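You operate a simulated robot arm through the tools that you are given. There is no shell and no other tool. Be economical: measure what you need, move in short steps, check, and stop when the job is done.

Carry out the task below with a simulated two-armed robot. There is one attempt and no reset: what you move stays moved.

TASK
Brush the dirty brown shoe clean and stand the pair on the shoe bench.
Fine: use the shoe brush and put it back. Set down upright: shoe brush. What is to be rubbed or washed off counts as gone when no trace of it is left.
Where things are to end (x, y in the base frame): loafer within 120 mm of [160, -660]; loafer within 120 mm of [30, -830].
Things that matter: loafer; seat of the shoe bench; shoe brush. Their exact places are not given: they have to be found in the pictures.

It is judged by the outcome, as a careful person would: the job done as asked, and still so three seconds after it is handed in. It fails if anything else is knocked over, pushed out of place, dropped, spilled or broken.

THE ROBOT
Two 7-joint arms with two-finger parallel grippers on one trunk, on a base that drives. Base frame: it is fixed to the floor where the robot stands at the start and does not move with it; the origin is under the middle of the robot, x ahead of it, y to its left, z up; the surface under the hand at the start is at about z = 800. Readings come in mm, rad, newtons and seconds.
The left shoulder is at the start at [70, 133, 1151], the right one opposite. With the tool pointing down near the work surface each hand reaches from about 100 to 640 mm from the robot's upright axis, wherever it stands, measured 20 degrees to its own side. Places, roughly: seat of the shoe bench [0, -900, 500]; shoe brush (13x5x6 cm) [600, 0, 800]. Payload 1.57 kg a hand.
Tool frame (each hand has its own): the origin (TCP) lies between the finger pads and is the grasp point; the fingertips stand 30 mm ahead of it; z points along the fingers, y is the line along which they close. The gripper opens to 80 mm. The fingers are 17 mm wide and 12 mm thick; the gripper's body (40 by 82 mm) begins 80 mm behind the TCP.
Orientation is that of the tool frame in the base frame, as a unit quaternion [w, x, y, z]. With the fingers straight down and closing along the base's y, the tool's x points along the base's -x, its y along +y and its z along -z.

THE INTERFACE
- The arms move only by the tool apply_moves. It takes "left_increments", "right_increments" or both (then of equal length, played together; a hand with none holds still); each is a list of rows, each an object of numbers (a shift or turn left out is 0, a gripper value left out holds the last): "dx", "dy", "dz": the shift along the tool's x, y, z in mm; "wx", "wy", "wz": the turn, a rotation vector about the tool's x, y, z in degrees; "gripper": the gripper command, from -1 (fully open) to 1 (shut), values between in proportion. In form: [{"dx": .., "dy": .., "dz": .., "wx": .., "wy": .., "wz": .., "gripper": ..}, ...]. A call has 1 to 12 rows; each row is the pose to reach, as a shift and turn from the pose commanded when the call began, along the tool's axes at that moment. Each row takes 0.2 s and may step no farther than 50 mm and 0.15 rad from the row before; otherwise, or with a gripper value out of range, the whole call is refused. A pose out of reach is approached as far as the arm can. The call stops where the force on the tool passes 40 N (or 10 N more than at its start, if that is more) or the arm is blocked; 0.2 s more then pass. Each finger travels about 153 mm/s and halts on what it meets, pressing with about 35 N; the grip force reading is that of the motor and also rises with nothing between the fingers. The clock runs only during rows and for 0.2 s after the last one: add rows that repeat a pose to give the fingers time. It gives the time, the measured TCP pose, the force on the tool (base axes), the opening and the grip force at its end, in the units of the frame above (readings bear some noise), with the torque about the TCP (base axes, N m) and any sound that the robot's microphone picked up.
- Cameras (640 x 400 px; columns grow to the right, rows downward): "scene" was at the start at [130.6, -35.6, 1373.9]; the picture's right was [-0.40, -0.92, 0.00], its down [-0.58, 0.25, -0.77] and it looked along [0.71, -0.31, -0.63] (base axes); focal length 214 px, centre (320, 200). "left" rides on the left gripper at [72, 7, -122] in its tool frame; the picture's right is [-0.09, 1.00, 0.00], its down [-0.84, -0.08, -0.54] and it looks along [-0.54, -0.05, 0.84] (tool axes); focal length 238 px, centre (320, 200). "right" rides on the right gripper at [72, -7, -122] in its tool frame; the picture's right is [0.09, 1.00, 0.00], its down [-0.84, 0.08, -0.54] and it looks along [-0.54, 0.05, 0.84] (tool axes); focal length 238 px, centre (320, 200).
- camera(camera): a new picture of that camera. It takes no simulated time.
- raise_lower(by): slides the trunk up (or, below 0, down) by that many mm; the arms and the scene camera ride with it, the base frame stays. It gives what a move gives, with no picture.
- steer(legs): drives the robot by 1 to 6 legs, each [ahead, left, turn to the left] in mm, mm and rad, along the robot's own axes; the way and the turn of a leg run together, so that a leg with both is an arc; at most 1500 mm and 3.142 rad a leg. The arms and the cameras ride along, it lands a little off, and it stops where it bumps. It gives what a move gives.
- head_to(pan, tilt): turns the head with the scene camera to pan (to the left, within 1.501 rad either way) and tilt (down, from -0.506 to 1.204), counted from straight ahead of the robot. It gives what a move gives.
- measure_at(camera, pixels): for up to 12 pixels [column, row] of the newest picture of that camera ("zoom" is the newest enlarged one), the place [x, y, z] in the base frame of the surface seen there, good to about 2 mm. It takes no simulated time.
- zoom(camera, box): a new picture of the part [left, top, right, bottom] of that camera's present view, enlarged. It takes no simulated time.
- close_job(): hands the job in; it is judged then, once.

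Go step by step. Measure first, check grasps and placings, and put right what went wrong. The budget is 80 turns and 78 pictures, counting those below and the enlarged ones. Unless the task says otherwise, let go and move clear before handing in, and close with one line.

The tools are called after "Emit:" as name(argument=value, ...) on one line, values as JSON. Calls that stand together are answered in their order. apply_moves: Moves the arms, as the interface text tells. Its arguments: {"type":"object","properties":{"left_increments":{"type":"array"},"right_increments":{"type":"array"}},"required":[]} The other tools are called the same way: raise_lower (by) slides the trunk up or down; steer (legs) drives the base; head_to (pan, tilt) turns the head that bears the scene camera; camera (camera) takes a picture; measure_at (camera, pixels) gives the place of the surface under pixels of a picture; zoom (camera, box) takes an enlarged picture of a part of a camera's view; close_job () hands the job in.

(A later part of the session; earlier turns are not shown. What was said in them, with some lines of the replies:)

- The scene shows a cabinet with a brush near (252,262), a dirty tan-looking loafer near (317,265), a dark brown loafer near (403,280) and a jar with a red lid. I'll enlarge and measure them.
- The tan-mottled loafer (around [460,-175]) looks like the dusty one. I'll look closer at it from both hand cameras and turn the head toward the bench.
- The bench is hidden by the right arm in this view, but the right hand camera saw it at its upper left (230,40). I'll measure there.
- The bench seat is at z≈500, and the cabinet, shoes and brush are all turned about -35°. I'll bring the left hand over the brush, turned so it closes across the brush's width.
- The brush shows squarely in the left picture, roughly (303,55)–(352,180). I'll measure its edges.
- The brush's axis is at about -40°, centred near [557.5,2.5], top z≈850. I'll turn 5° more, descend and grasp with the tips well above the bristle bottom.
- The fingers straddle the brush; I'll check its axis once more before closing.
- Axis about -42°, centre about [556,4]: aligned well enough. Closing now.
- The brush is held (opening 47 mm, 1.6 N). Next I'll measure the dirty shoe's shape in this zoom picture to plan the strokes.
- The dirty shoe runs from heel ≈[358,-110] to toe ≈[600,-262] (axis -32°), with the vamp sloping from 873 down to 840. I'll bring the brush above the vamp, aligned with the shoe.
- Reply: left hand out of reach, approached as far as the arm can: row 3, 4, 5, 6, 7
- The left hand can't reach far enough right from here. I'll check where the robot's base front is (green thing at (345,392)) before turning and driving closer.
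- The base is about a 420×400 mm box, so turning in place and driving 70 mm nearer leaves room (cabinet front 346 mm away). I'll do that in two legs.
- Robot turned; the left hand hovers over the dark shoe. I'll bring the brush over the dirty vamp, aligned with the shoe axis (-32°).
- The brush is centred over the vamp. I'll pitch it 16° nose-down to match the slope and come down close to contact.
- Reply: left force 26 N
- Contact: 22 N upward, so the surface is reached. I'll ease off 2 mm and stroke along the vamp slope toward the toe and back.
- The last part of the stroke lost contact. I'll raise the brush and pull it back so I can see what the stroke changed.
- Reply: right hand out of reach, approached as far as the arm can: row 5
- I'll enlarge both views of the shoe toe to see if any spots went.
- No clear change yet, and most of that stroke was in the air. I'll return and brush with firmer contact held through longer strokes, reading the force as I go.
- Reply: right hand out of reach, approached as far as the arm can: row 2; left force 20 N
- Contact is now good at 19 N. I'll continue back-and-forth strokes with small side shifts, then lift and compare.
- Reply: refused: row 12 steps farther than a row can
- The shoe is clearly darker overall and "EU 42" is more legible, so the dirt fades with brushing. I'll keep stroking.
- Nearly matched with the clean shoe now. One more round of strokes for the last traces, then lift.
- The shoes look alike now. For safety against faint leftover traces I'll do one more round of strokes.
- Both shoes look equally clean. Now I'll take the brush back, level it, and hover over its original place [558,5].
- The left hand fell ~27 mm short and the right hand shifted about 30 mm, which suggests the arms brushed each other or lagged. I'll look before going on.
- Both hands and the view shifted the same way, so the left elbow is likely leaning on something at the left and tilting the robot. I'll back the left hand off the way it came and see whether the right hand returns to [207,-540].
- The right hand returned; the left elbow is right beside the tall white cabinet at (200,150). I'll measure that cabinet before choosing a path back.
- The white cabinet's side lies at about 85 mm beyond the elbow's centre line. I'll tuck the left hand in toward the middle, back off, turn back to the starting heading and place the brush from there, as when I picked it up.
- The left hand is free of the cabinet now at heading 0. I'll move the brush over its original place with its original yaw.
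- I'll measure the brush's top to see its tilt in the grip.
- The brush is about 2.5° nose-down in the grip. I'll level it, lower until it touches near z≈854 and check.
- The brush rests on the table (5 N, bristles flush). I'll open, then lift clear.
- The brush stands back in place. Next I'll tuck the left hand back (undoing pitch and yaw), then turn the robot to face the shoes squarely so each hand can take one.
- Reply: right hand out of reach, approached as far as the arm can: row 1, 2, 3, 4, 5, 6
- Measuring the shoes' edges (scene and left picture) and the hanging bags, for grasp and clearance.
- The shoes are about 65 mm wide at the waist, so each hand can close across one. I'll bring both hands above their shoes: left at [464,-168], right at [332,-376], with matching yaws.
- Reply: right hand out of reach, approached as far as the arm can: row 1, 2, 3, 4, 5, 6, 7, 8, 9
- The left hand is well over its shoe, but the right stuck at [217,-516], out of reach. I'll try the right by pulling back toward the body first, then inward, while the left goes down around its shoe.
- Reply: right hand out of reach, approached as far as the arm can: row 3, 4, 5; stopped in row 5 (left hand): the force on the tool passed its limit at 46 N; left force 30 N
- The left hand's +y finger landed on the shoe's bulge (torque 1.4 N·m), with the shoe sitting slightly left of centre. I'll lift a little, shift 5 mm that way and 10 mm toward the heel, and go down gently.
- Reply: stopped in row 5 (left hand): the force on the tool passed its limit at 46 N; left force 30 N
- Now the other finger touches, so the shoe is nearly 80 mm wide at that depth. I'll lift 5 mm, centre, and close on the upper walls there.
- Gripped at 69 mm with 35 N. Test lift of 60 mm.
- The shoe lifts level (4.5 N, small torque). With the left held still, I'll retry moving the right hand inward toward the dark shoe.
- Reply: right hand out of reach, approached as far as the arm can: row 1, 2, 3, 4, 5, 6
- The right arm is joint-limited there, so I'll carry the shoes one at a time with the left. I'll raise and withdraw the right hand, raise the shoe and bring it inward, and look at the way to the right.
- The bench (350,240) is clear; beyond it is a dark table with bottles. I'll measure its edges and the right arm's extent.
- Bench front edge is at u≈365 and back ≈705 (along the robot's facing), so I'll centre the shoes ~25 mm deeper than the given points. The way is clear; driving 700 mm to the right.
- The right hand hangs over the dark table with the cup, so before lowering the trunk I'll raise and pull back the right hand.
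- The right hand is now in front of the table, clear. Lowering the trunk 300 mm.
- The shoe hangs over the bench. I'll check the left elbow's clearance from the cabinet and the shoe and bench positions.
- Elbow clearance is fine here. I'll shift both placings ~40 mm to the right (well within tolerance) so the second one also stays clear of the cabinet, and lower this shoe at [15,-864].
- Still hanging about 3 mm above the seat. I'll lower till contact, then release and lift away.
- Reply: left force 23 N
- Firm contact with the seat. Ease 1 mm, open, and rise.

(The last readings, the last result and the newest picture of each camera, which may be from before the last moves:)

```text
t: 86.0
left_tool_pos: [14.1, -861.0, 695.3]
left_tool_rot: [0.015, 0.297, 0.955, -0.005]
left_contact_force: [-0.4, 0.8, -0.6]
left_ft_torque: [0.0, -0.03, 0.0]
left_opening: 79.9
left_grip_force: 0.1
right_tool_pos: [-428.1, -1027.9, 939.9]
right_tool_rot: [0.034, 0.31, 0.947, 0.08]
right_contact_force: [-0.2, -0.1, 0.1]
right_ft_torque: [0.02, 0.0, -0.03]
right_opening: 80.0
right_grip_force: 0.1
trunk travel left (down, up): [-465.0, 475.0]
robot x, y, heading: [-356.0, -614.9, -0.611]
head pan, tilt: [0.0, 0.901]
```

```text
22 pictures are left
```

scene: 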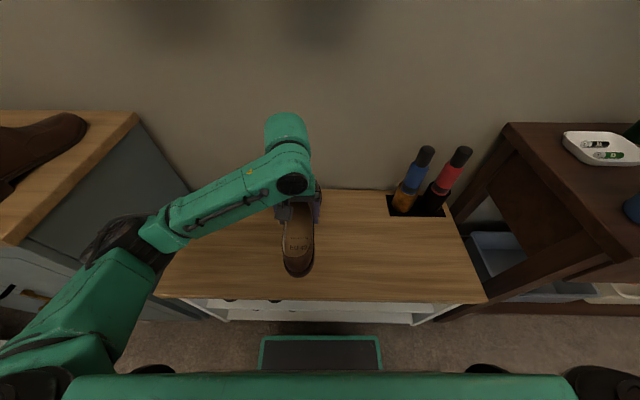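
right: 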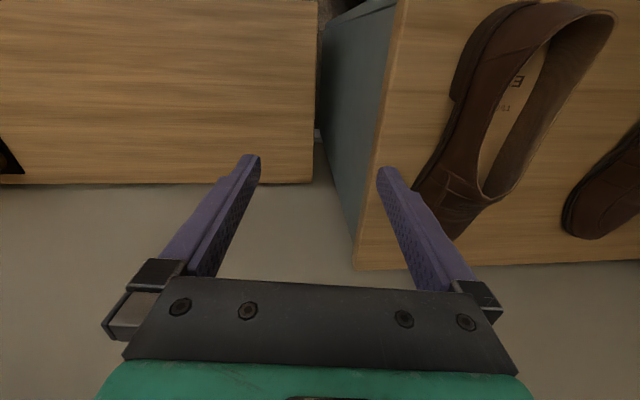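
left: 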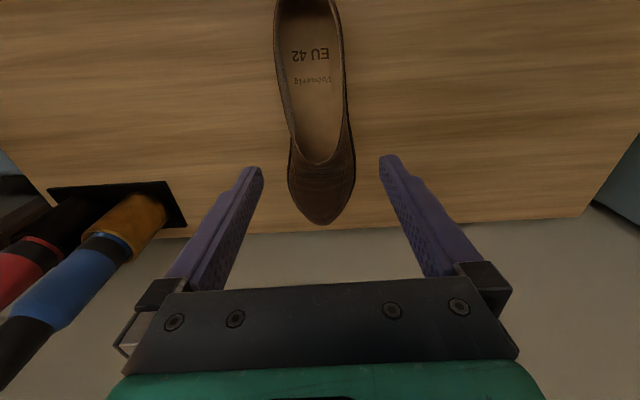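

The cleaned shoe stands on the bench. Now I'll retract the hand a little, raise the trunk and drive back left for the other shoe.

Emit:
apply_moves(left_increments=[{"dx": 30}, {"dx": 60}, {"dx": 60}])

Emit:
raise_lower(by=300)

Emit:
steer(legs=[[0, 250, 0], [0, 250, 0]])

Emit:
camera(camera="left")

Emit:
camera(camera="scene")

```text
t: 86.8
left_tool_pos: [-34.6, -829.1, 693.0]
left_tool_rot: [0.015, 0.297, 0.955, -0.005]
left_contact_force: [0.2, 0.9, -0.5]
left_ft_torque: [0.0, 0.01, -0.03]
left_opening: 80.0
left_grip_force: 0.0
right_tool_pos: [-426.7, -1028.7, 939.1]
right_tool_rot: [0.035, 0.309, 0.947, 0.081]
right_contact_force: [-0.8, -0.6, 0.1]
right_ft_torque: [0.02, -0.01, 0.03]
right_opening: 80.3
right_grip_force: 0.1
trunk travel left (down, up): [-465.0, 475.0]
robot x, y, heading: [-355.5, -613.3, -0.606]
head pan, tilt: [0.0, 0.901]
```

```text
t: 89.8
left_tool_pos: [-34.5, -828.8, 993.4]
left_tool_rot: [0.014, 0.297, 0.955, -0.005]
left_contact_force: [-0.2, 0.6, 0.6]
left_ft_torque: [0.0, 0.03, 0.02]
left_opening: 80.0
left_grip_force: 0.0
right_tool_pos: [-427.1, -1027.3, 1240.4]
right_tool_rot: [0.035, 0.31, 0.947, 0.081]
right_contact_force: [-0.1, 0.0, -0.8]
right_ft_torque: [-0.01, 0.01, -0.01]
right_opening: 80.0
right_grip_force: 0.1
trunk travel left (down, up): [-765.0, 175.0]
robot x, y, heading: [-354.2, -613.0, -0.609]
head pan, tilt: [0.0, 0.901]
```

```text
t: 93.0
left_tool_pos: [254.5, -415.6, 992.9]
left_tool_rot: [0.014, 0.298, 0.955, -0.005]
left_contact_force: [-0.1, 0.2, -0.6]
left_ft_torque: [-0.01, -0.01, 0.03]
left_opening: 80.1
left_grip_force: 0.1
right_tool_pos: [-139.2, -615.6, 1239.1]
right_tool_rot: [0.035, 0.311, 0.946, 0.081]
right_contact_force: [-0.7, -0.4, 0.4]
right_ft_torque: [-0.01, 0.0, -0.02]
right_opening: 79.9
right_grip_force: 0.1
trunk travel left (down, up): [-765.0, 175.0]
robot x, y, heading: [-66.6, -196.0, -0.612]
head pan, tilt: [0.0, 0.901]
```

```text
21 pictures are left
```

left: 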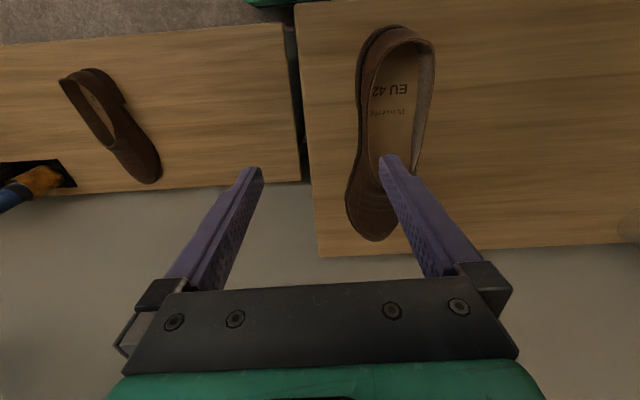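

```text
20 pictures are left
```

scene: 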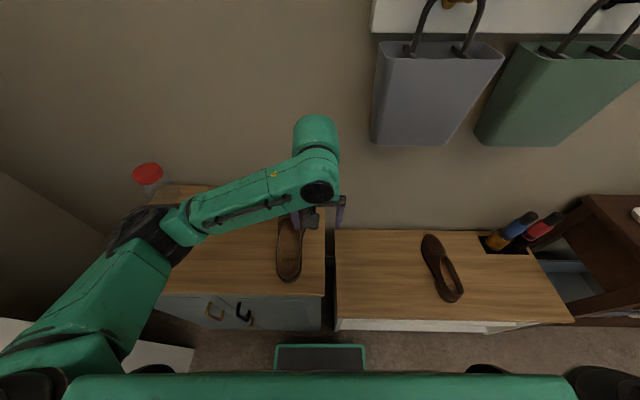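

The left hand is just beside the dark shoe. Measuring it once more for the grasp.

Emit:
measure_at(camera="left", pixels=[[395, 28], [365, 75], [434, 80], [360, 110], [428, 110], [354, 140], [420, 140], [372, 238], [375, 185], [356, 165]])

Emit:
measure_at(camera="scene", pixels=[[288, 280], [278, 255], [301, 255], [277, 240], [303, 240], [450, 300], [428, 236], [430, 265], [460, 285]])

```text
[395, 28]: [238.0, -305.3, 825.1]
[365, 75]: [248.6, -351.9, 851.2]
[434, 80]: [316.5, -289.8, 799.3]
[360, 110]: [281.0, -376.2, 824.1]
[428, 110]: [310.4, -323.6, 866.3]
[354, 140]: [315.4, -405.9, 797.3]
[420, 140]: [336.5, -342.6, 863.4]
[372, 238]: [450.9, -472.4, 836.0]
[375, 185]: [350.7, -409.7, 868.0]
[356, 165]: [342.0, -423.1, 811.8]
```

```text
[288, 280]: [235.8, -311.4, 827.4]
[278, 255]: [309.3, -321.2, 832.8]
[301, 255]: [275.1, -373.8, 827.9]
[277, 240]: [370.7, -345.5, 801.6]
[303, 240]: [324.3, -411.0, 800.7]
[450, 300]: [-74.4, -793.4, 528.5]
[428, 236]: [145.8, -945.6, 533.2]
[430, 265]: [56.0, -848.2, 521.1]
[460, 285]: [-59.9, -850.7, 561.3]
```

The dark shoe's waist is centred near [336,-374] with axis -37.5°. I'll hover just above it and check finger alignment.

Emit:
apply_moves(left_increments=[{"dx": -15, "dy": 28, "dz": 20, "wz": 1}, {"dx": -30, "dy": 55, "dz": 40, "wz": 2}, {"dx": -43, "dy": 80, "dz": 60, "wz": 2.8}, {"dx": -43, "dy": 80, "dz": 86, "wz": 2.8}, {"dx": -43, "dy": 80, "dz": 86, "wz": 2.8}])

Emit:
camera(camera="left")

```text
t: 94.2
left_tool_pos: [336.4, -374.4, 910.8]
left_tool_rot: [0.014, 0.32, 0.947, -0.005]
left_contact_force: [-0.1, -0.6, -0.6]
left_ft_torque: [0.04, -0.02, 0.04]
left_opening: 80.0
left_grip_force: 0.0
right_tool_pos: [-139.3, -614.3, 1240.2]
right_tool_rot: [0.034, 0.31, 0.947, 0.081]
right_contact_force: [0.0, -0.3, 0.0]
right_ft_torque: [-0.03, -0.01, -0.01]
right_opening: 79.9
right_grip_force: 0.1
trunk travel left (down, up): [-765.0, 175.0]
robot x, y, heading: [-66.9, -201.6, -0.61]
head pan, tilt: [0.0, 0.901]
```

```text
19 pictures are left
```

left: 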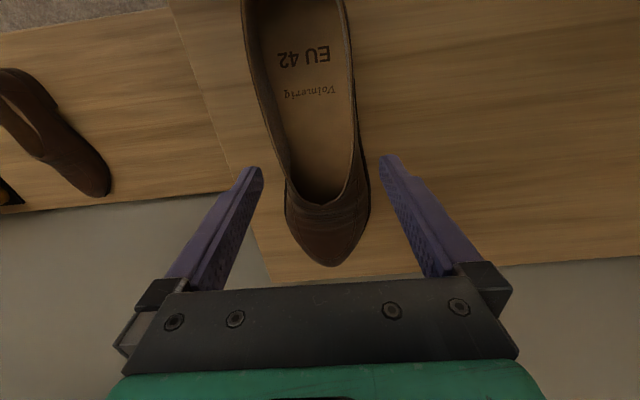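

The fingers straddle the shoe evenly (280–367 px between 255 and 385). Descending to TCP 858 and closing.

Emit:
apply_moves(left_increments=[{"dz": 25}, {"dz": 42}, {"dz": 50}, {"dz": 55}, {"dz": 55, "gripper": 0}, {"dz": 55, "gripper": 1}, {"dz": 55, "gripper": 1}, {"dz": 55, "gripper": 1}])

Emit:
camera(camera="left")

```text
t: 96.0
left_tool_pos: [338.2, -374.9, 853.9]
left_tool_rot: [0.015, 0.321, 0.947, -0.005]
left_contact_force: [0.0, -0.3, 1.2]
left_ft_torque: [0.14, -0.18, 0.17]
left_opening: 69.7
left_grip_force: 35.3
right_tool_pos: [-138.9, -613.0, 1240.2]
right_tool_rot: [0.034, 0.31, 0.947, 0.08]
right_contact_force: [-0.7, 0.4, 0.7]
right_ft_torque: [-0.02, -0.02, 0.01]
right_opening: 80.0
right_grip_force: 0.0
trunk travel left (down, up): [-765.0, 175.0]
robot x, y, heading: [-67.0, -198.7, -0.607]
head pan, tilt: [0.0, 0.901]
```

```text
18 pictures are left
```

left: 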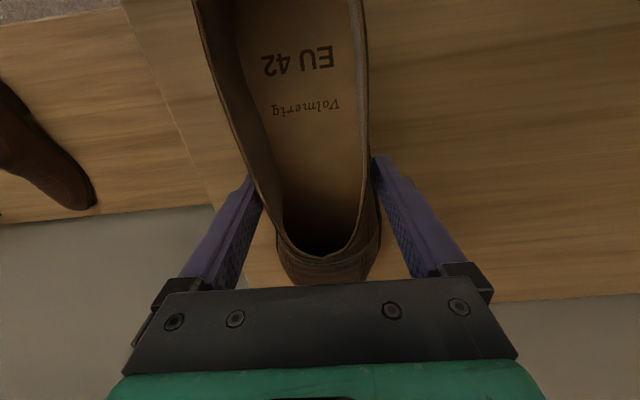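

Good grip at 69.7 mm. Lifting 130 mm.

Emit:
apply_moves(left_increments=[{"dz": -10}, {"dz": -30}, {"dz": -65}, {"dz": -100}, {"dz": -130}, {"dz": -130, "dx": 20, "dy": -20}, {"dz": -130, "dx": 30, "dy": -40}, {"dz": -130, "dx": 30, "dy": -40}])

Emit:
camera(camera="scene")

```text
t: 97.8
left_tool_pos: [286.6, -387.1, 980.8]
left_tool_rot: [0.014, 0.321, 0.947, -0.005]
left_contact_force: [0.2, 0.3, -3.6]
left_ft_torque: [0.02, 0.05, -0.01]
left_opening: 69.9
left_grip_force: 35.4
right_tool_pos: [-138.0, -613.7, 1238.5]
right_tool_rot: [0.034, 0.311, 0.946, 0.081]
right_contact_force: [0.4, -0.5, -0.1]
right_ft_torque: [-0.02, 0.0, -0.01]
right_opening: 80.0
right_grip_force: 0.1
trunk travel left (down, up): [-765.0, 175.0]
robot x, y, heading: [-67.5, -197.5, -0.609]
head pan, tilt: [0.0, 0.901]
```

```text
17 pictures are left
```

scene: 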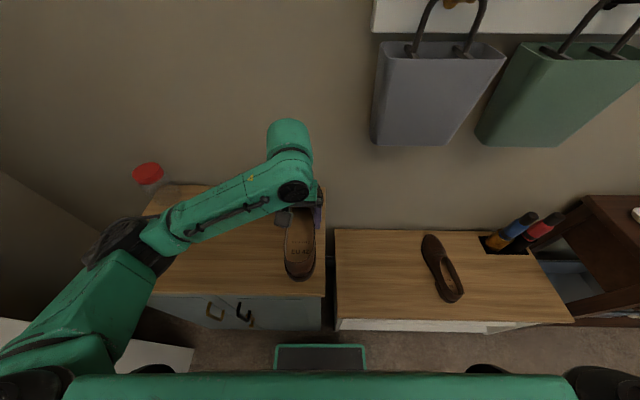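

The second shoe hangs level. To keep the left elbow clear of the cabinet I'll drive 338 mm right, then 120 mm back, lower the trunk, and extend the arm forward over the bench.

Emit:
steer(legs=[[0, -338, 0], [-120, 0, 0]])

Emit:
raise_lower(by=-290)

Emit:
camera(camera="scene")

```text
t: 100.9
left_tool_pos: [1.6, -590.5, 981.4]
left_tool_rot: [0.014, 0.318, 0.948, -0.005]
left_contact_force: [0.5, -0.4, -4.1]
left_ft_torque: [0.07, 0.04, -0.01]
left_opening: 69.5
left_grip_force: 34.9
right_tool_pos: [-420.5, -820.4, 1239.6]
right_tool_rot: [0.034, 0.308, 0.947, 0.081]
right_contact_force: [-0.3, -0.3, -0.5]
right_ft_torque: [-0.01, -0.02, -0.01]
right_opening: 80.0
right_grip_force: 0.0
trunk travel left (down, up): [-765.0, 175.0]
robot x, y, heading: [-351.1, -401.7, -0.6]
head pan, tilt: [0.0, 0.901]
```

```text
t: 103.8
left_tool_pos: [0.6, -589.0, 690.8]
left_tool_rot: [0.014, 0.318, 0.948, -0.005]
left_contact_force: [0.3, 0.3, -4.4]
left_ft_torque: [0.02, 0.05, -0.01]
left_opening: 69.3
left_grip_force: 34.7
right_tool_pos: [-422.7, -817.4, 948.8]
right_tool_rot: [0.035, 0.309, 0.947, 0.08]
right_contact_force: [0.4, 0.5, -0.3]
right_ft_torque: [-0.03, 0.01, 0.0]
right_opening: 80.0
right_grip_force: 0.1
trunk travel left (down, up): [-475.0, 465.0]
robot x, y, heading: [-352.0, -405.4, -0.604]
head pan, tilt: [0.0, 0.901]
```

```text
16 pictures are left
```

scene: 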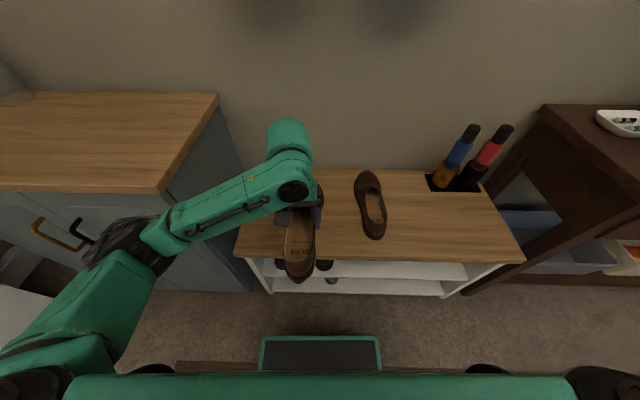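

The elbow (around (115,240)) is near the cabinet front. I'll measure its gap before extending.

Emit:
measure_at(camera="scene", pixels=[[115, 235], [95, 258], [150, 230], [155, 260], [80, 240], [45, 232], [165, 205], [215, 100], [200, 240], [165, 188], [372, 238], [360, 172]])

```text
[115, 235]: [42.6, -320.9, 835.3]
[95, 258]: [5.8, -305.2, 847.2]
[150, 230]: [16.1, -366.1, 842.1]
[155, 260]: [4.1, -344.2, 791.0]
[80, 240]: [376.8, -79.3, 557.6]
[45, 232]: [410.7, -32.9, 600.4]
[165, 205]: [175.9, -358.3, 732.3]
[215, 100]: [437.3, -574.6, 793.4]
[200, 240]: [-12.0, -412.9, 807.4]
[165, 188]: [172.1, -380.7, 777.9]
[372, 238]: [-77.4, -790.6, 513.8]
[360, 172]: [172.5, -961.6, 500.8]
```

About 110 mm gap, and extending straightens the arm inward. Extending 178 mm forward.

Emit:
apply_moves(left_increments=[{"dx": -40, "dy": -1}, {"dx": -80, "dy": -2}, {"dx": -120, "dy": -3}, {"dx": -155, "dy": -4}, {"dx": -178, "dy": -4.5}, {"dx": -178, "dy": -4.5}])

Emit:
camera(camera="scene")

```text
t: 105.2
left_tool_pos: [139.6, -699.6, 695.3]
left_tool_rot: [0.015, 0.317, 0.948, -0.005]
left_contact_force: [-0.8, 0.2, -3.0]
left_ft_torque: [0.08, 0.04, 0.04]
left_opening: 69.3
left_grip_force: 35.4
right_tool_pos: [-422.2, -818.7, 949.3]
right_tool_rot: [0.034, 0.308, 0.947, 0.08]
right_contact_force: [0.3, -0.8, 0.3]
right_ft_torque: [0.0, 0.02, -0.01]
right_opening: 79.9
right_grip_force: 0.1
trunk travel left (down, up): [-475.0, 465.0]
robot x, y, heading: [-352.8, -400.1, -0.603]
head pan, tilt: [0.0, 0.901]
```

```text
15 pictures are left
```

scene: 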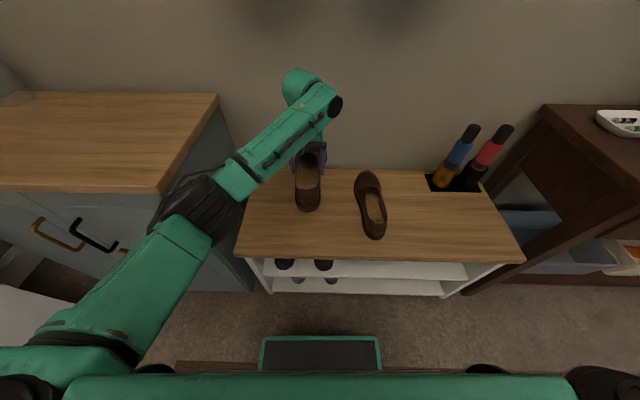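

The shoe is over its place. Checking the elbow against the cabinet corner, and the shoes' positions.

Emit:
measure_at(camera="scene", pixels=[[185, 190], [165, 210], [155, 222], [205, 185], [160, 195], [306, 205], [310, 150], [374, 237], [368, 175]])

Emit:
zoom(camera="scene", box=[120, 60, 420, 260])

```text
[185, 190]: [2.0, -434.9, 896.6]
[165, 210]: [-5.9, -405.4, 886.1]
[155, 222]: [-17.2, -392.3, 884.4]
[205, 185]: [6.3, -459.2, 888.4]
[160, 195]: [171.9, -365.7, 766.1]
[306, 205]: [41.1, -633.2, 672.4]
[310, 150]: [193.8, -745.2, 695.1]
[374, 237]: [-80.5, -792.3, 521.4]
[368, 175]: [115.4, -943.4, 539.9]
```

```text
2.00 times, centred on (270, 160) of scene
```

zoom: 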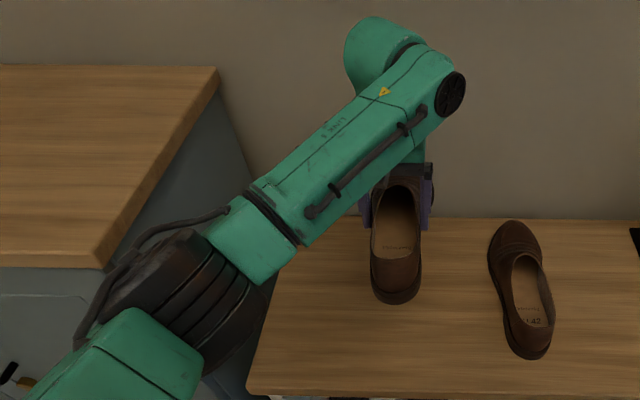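

Elbow is well clear. Lowering the shoe to just above the seat, then to contact.

Emit:
apply_moves(left_increments=[{"dz": 40}, {"dz": 80}, {"dz": 115}, {"dz": 128}, {"dz": 134}, {"dz": 138}, {"dz": 140}, {"dz": 140}])

Emit:
zoom(camera="scene", box=[220, 100, 460, 260])

```text
t: 107.0
left_tool_pos: [142.5, -702.1, 556.4]
left_tool_rot: [0.014, 0.318, 0.948, -0.005]
left_contact_force: [0.1, -0.2, -3.2]
left_ft_torque: [0.04, 0.01, -0.01]
left_opening: 69.2
left_grip_force: 35.4
right_tool_pos: [-422.4, -817.9, 948.7]
right_tool_rot: [0.034, 0.308, 0.947, 0.08]
right_contact_force: [-0.4, -0.1, 0.2]
right_ft_torque: [-0.03, 0.01, -0.02]
right_opening: 80.0
right_grip_force: 0.1
trunk travel left (down, up): [-475.0, 465.0]
robot x, y, heading: [-352.2, -398.9, -0.604]
head pan, tilt: [0.0, 0.901]
```

```text
2.50 times, centred on (340, 180) of scene
```

zoom: 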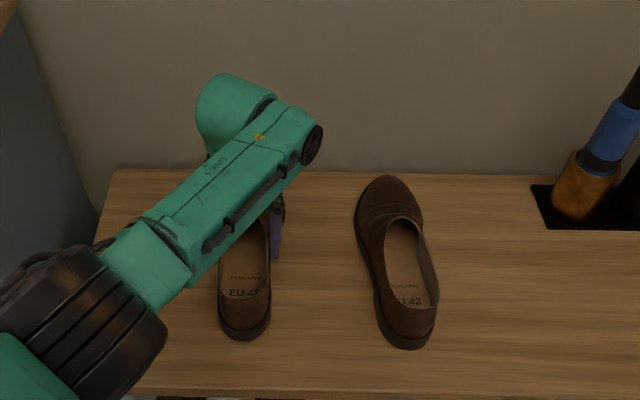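

A couple of millimetres to go: lowering to contact.

Emit:
apply_moves(left_increments=[{"dz": 2}, {"dz": 3.5}, {"dz": 3.5}])

```text
t: 107.8
left_tool_pos: [143.0, -702.1, 554.6]
left_tool_rot: [0.016, 0.318, 0.948, -0.006]
left_contact_force: [-0.2, 3.5, 5.8]
left_ft_torque: [0.17, -0.7, 0.24]
left_opening: 69.1
left_grip_force: 34.5
right_tool_pos: [-423.5, -817.3, 949.9]
right_tool_rot: [0.035, 0.308, 0.947, 0.08]
right_contact_force: [-0.2, -0.3, 0.0]
right_ft_torque: [-0.01, -0.01, -0.02]
right_opening: 80.0
right_grip_force: 0.1
trunk travel left (down, up): [-475.0, 465.0]
robot x, y, heading: [-351.4, -403.2, -0.605]
head pan, tilt: [0.0, 0.901]
```

Contact made (≈6 N plus weight). Opening and rising.

Emit:
apply_moves(left_increments=[{"gripper": 0}, {"gripper": -1}, {"gripper": -1}, {"gripper": -1}, {"dz": -20}, {"dz": -60}, {"dz": -100}, {"dz": -145}, {"dz": -145, "dx": 40}, {"dz": -145, "dx": 80}, {"dz": -145, "dx": 120}])

Emit:
camera(camera="scene")

Emit:
camera(camera="left")

```text
t: 110.4
left_tool_pos: [111.1, -642.5, 638.0]
left_tool_rot: [0.038, 0.288, 0.957, 0.021]
left_contact_force: [0.1, 0.0, 0.3]
left_ft_torque: [-0.04, -0.02, -0.01]
left_opening: 80.1
left_grip_force: 0.0
left hand out of reach, approached as far as the arm can: row 9, 10, 11
right_tool_pos: [-423.1, -818.1, 949.2]
right_tool_rot: [0.034, 0.308, 0.947, 0.082]
right_contact_force: [0.1, 0.1, -0.5]
right_ft_torque: [-0.02, -0.01, -0.01]
right_opening: 80.0
right_grip_force: 0.0
trunk travel left (down, up): [-475.0, 465.0]
robot x, y, heading: [-351.3, -405.1, -0.601]
head pan, tilt: [0.0, 0.901]
stopped in row 11 (left hand): the arm was blocked; the commanded pose is now the measured one
```

```text
12 pictures are left
```

scene: 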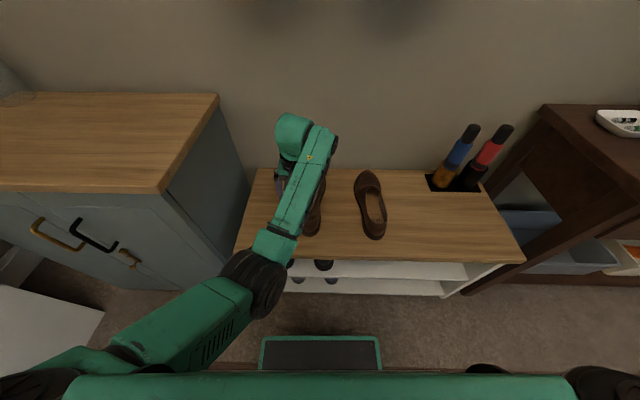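

```text
11 pictures are left
```

left: 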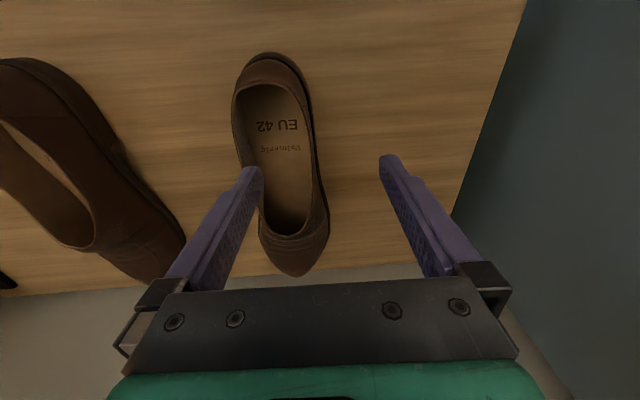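

The shoe stands well; while retracting, the arm changed its elbow and got blocked. The hand is already above the shoes, so I'll raise the trunk straight up to free it.

Emit:
raise_lower(by=150)

Emit:
camera(camera="scene")

```text
t: 112.1
left_tool_pos: [110.4, -641.9, 787.6]
left_tool_rot: [0.037, 0.288, 0.957, 0.021]
left_contact_force: [-0.3, 0.0, 0.0]
left_ft_torque: [-0.01, -0.01, -0.02]
left_opening: 80.0
left_grip_force: 0.1
right_tool_pos: [-423.0, -817.3, 1099.4]
right_tool_rot: [0.035, 0.308, 0.947, 0.081]
right_contact_force: [-0.1, 0.5, 0.5]
right_ft_torque: [0.02, 0.02, -0.02]
right_opening: 80.1
right_grip_force: 0.0
trunk travel left (down, up): [-625.0, 315.0]
robot x, y, heading: [-354.0, -403.7, -0.607]
head pan, tilt: [0.0, 0.901]
```

```text
10 pictures are left
```

scene: 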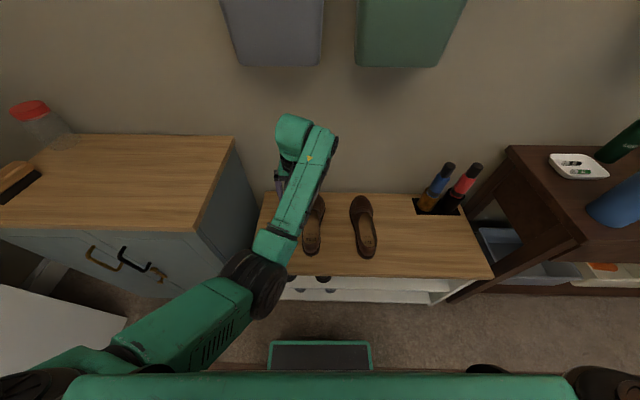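

Free and rising. I'll back the robot off 200 mm for a clear final look.

Emit:
steer(legs=[[-200, 0, 0]])

Emit:
head_to(pan=0.1, tilt=0.7)

Emit:
camera(camera="scene")

```text
t: 113.8
left_tool_pos: [-58.6, -527.9, 787.7]
left_tool_rot: [0.037, 0.291, 0.956, 0.02]
left_contact_force: [-0.1, -0.1, -0.2]
left_ft_torque: [0.01, 0.0, 0.0]
left_opening: 79.8
left_grip_force: 0.0
right_tool_pos: [-591.2, -700.6, 1100.2]
right_tool_rot: [0.035, 0.309, 0.947, 0.081]
right_contact_force: [0.6, -0.4, 0.3]
right_ft_torque: [-0.05, 0.01, -0.02]
right_opening: 79.7
right_grip_force: 0.0
trunk travel left (down, up): [-625.0, 315.0]
robot x, y, heading: [-520.1, -285.6, -0.608]
head pan, tilt: [0.0, 0.901]
```

```text
t: 114.5
left_tool_pos: [-57.0, -527.7, 786.9]
left_tool_rot: [0.037, 0.289, 0.956, 0.022]
left_contact_force: [0.0, 0.1, 0.1]
left_ft_torque: [-0.03, 0.02, 0.02]
left_opening: 80.0
left_grip_force: 0.1
right_tool_pos: [-591.4, -700.9, 1099.2]
right_tool_rot: [0.035, 0.31, 0.947, 0.081]
right_contact_force: [0.1, 0.0, 0.0]
right_ft_torque: [0.01, -0.01, 0.0]
right_opening: 80.0
right_grip_force: 0.1
trunk travel left (down, up): [-625.0, 315.0]
robot x, y, heading: [-518.3, -286.7, -0.607]
head pan, tilt: [0.099, 0.7]
```

```text
9 pictures are left
```

scene: 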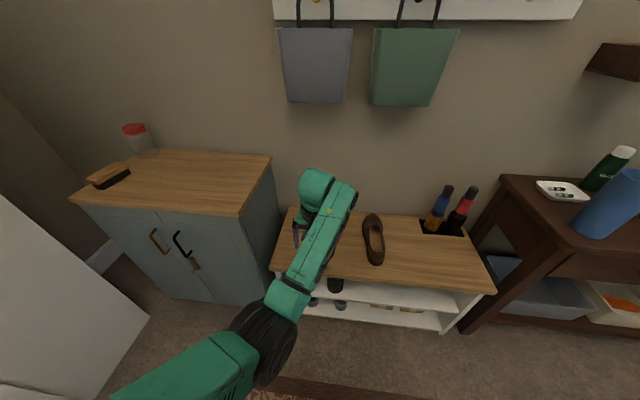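

Everything stands. I'll check both shoes with the left camera and enlarge the brush and the cleaned shoe.

Emit:
camera(camera="left")

Emit:
zoom(camera="scene", box=[280, 180, 420, 280])

Emit:
zoom(camera="scene", box=[70, 110, 190, 210])

```text
8 pictures are left
```

left: 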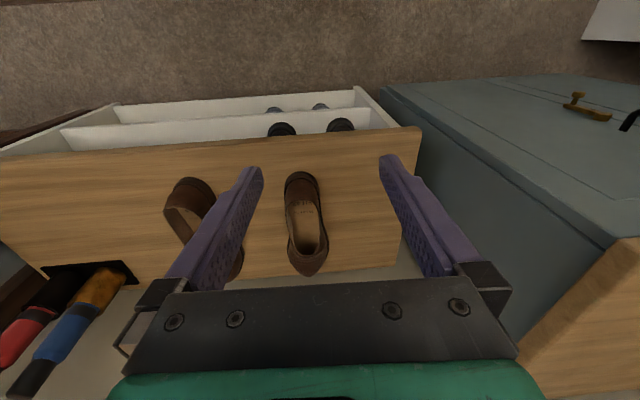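

```text
4.00 times, centred on (350, 230) of scene
```

zoom: 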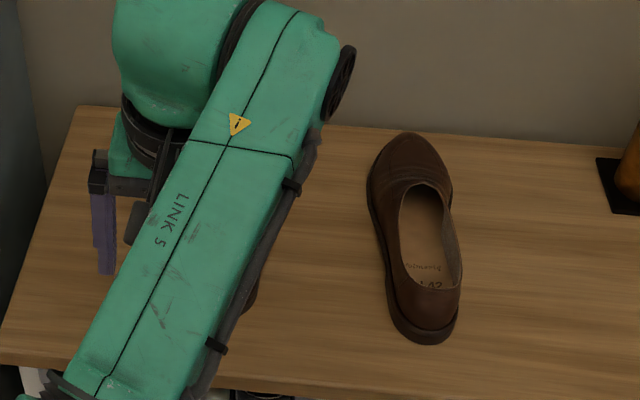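

```text
4.00 times, centred on (130, 160) of scene
```

zoom: 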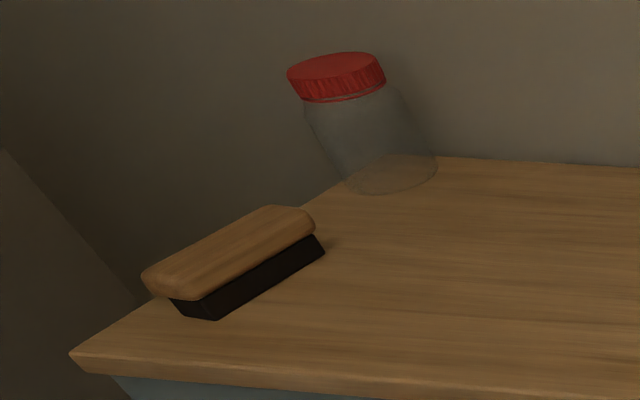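

Brush and jar are standing. A last measurement of both shoes' ends.

Emit:
measure_at(camera="left", pixels=[[300, 175], [308, 270], [190, 182], [235, 272]])

Emit:
measure_at(camera="scene", pixels=[[375, 262], [371, 217], [374, 240]])

```text
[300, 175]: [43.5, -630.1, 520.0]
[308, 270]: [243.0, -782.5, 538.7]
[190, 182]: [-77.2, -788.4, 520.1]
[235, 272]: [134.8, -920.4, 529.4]
```

```text
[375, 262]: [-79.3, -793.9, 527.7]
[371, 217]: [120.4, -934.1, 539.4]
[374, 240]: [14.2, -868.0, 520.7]
```

The shoes are centred near [143,-706] and [25,-866], about 49 and 37 mm from their places. Both are clean and standing on the bench, and the brush is back upright.

Emit:
close_job()

```text
The job is handed in.
```

The dirty loafer is brushed clean with no trace of dirt visible. The pair stands on the shoe bench, about 49 mm and 37 mm from the places you gave (both within 120 mm), and the brush is back upright where it was.
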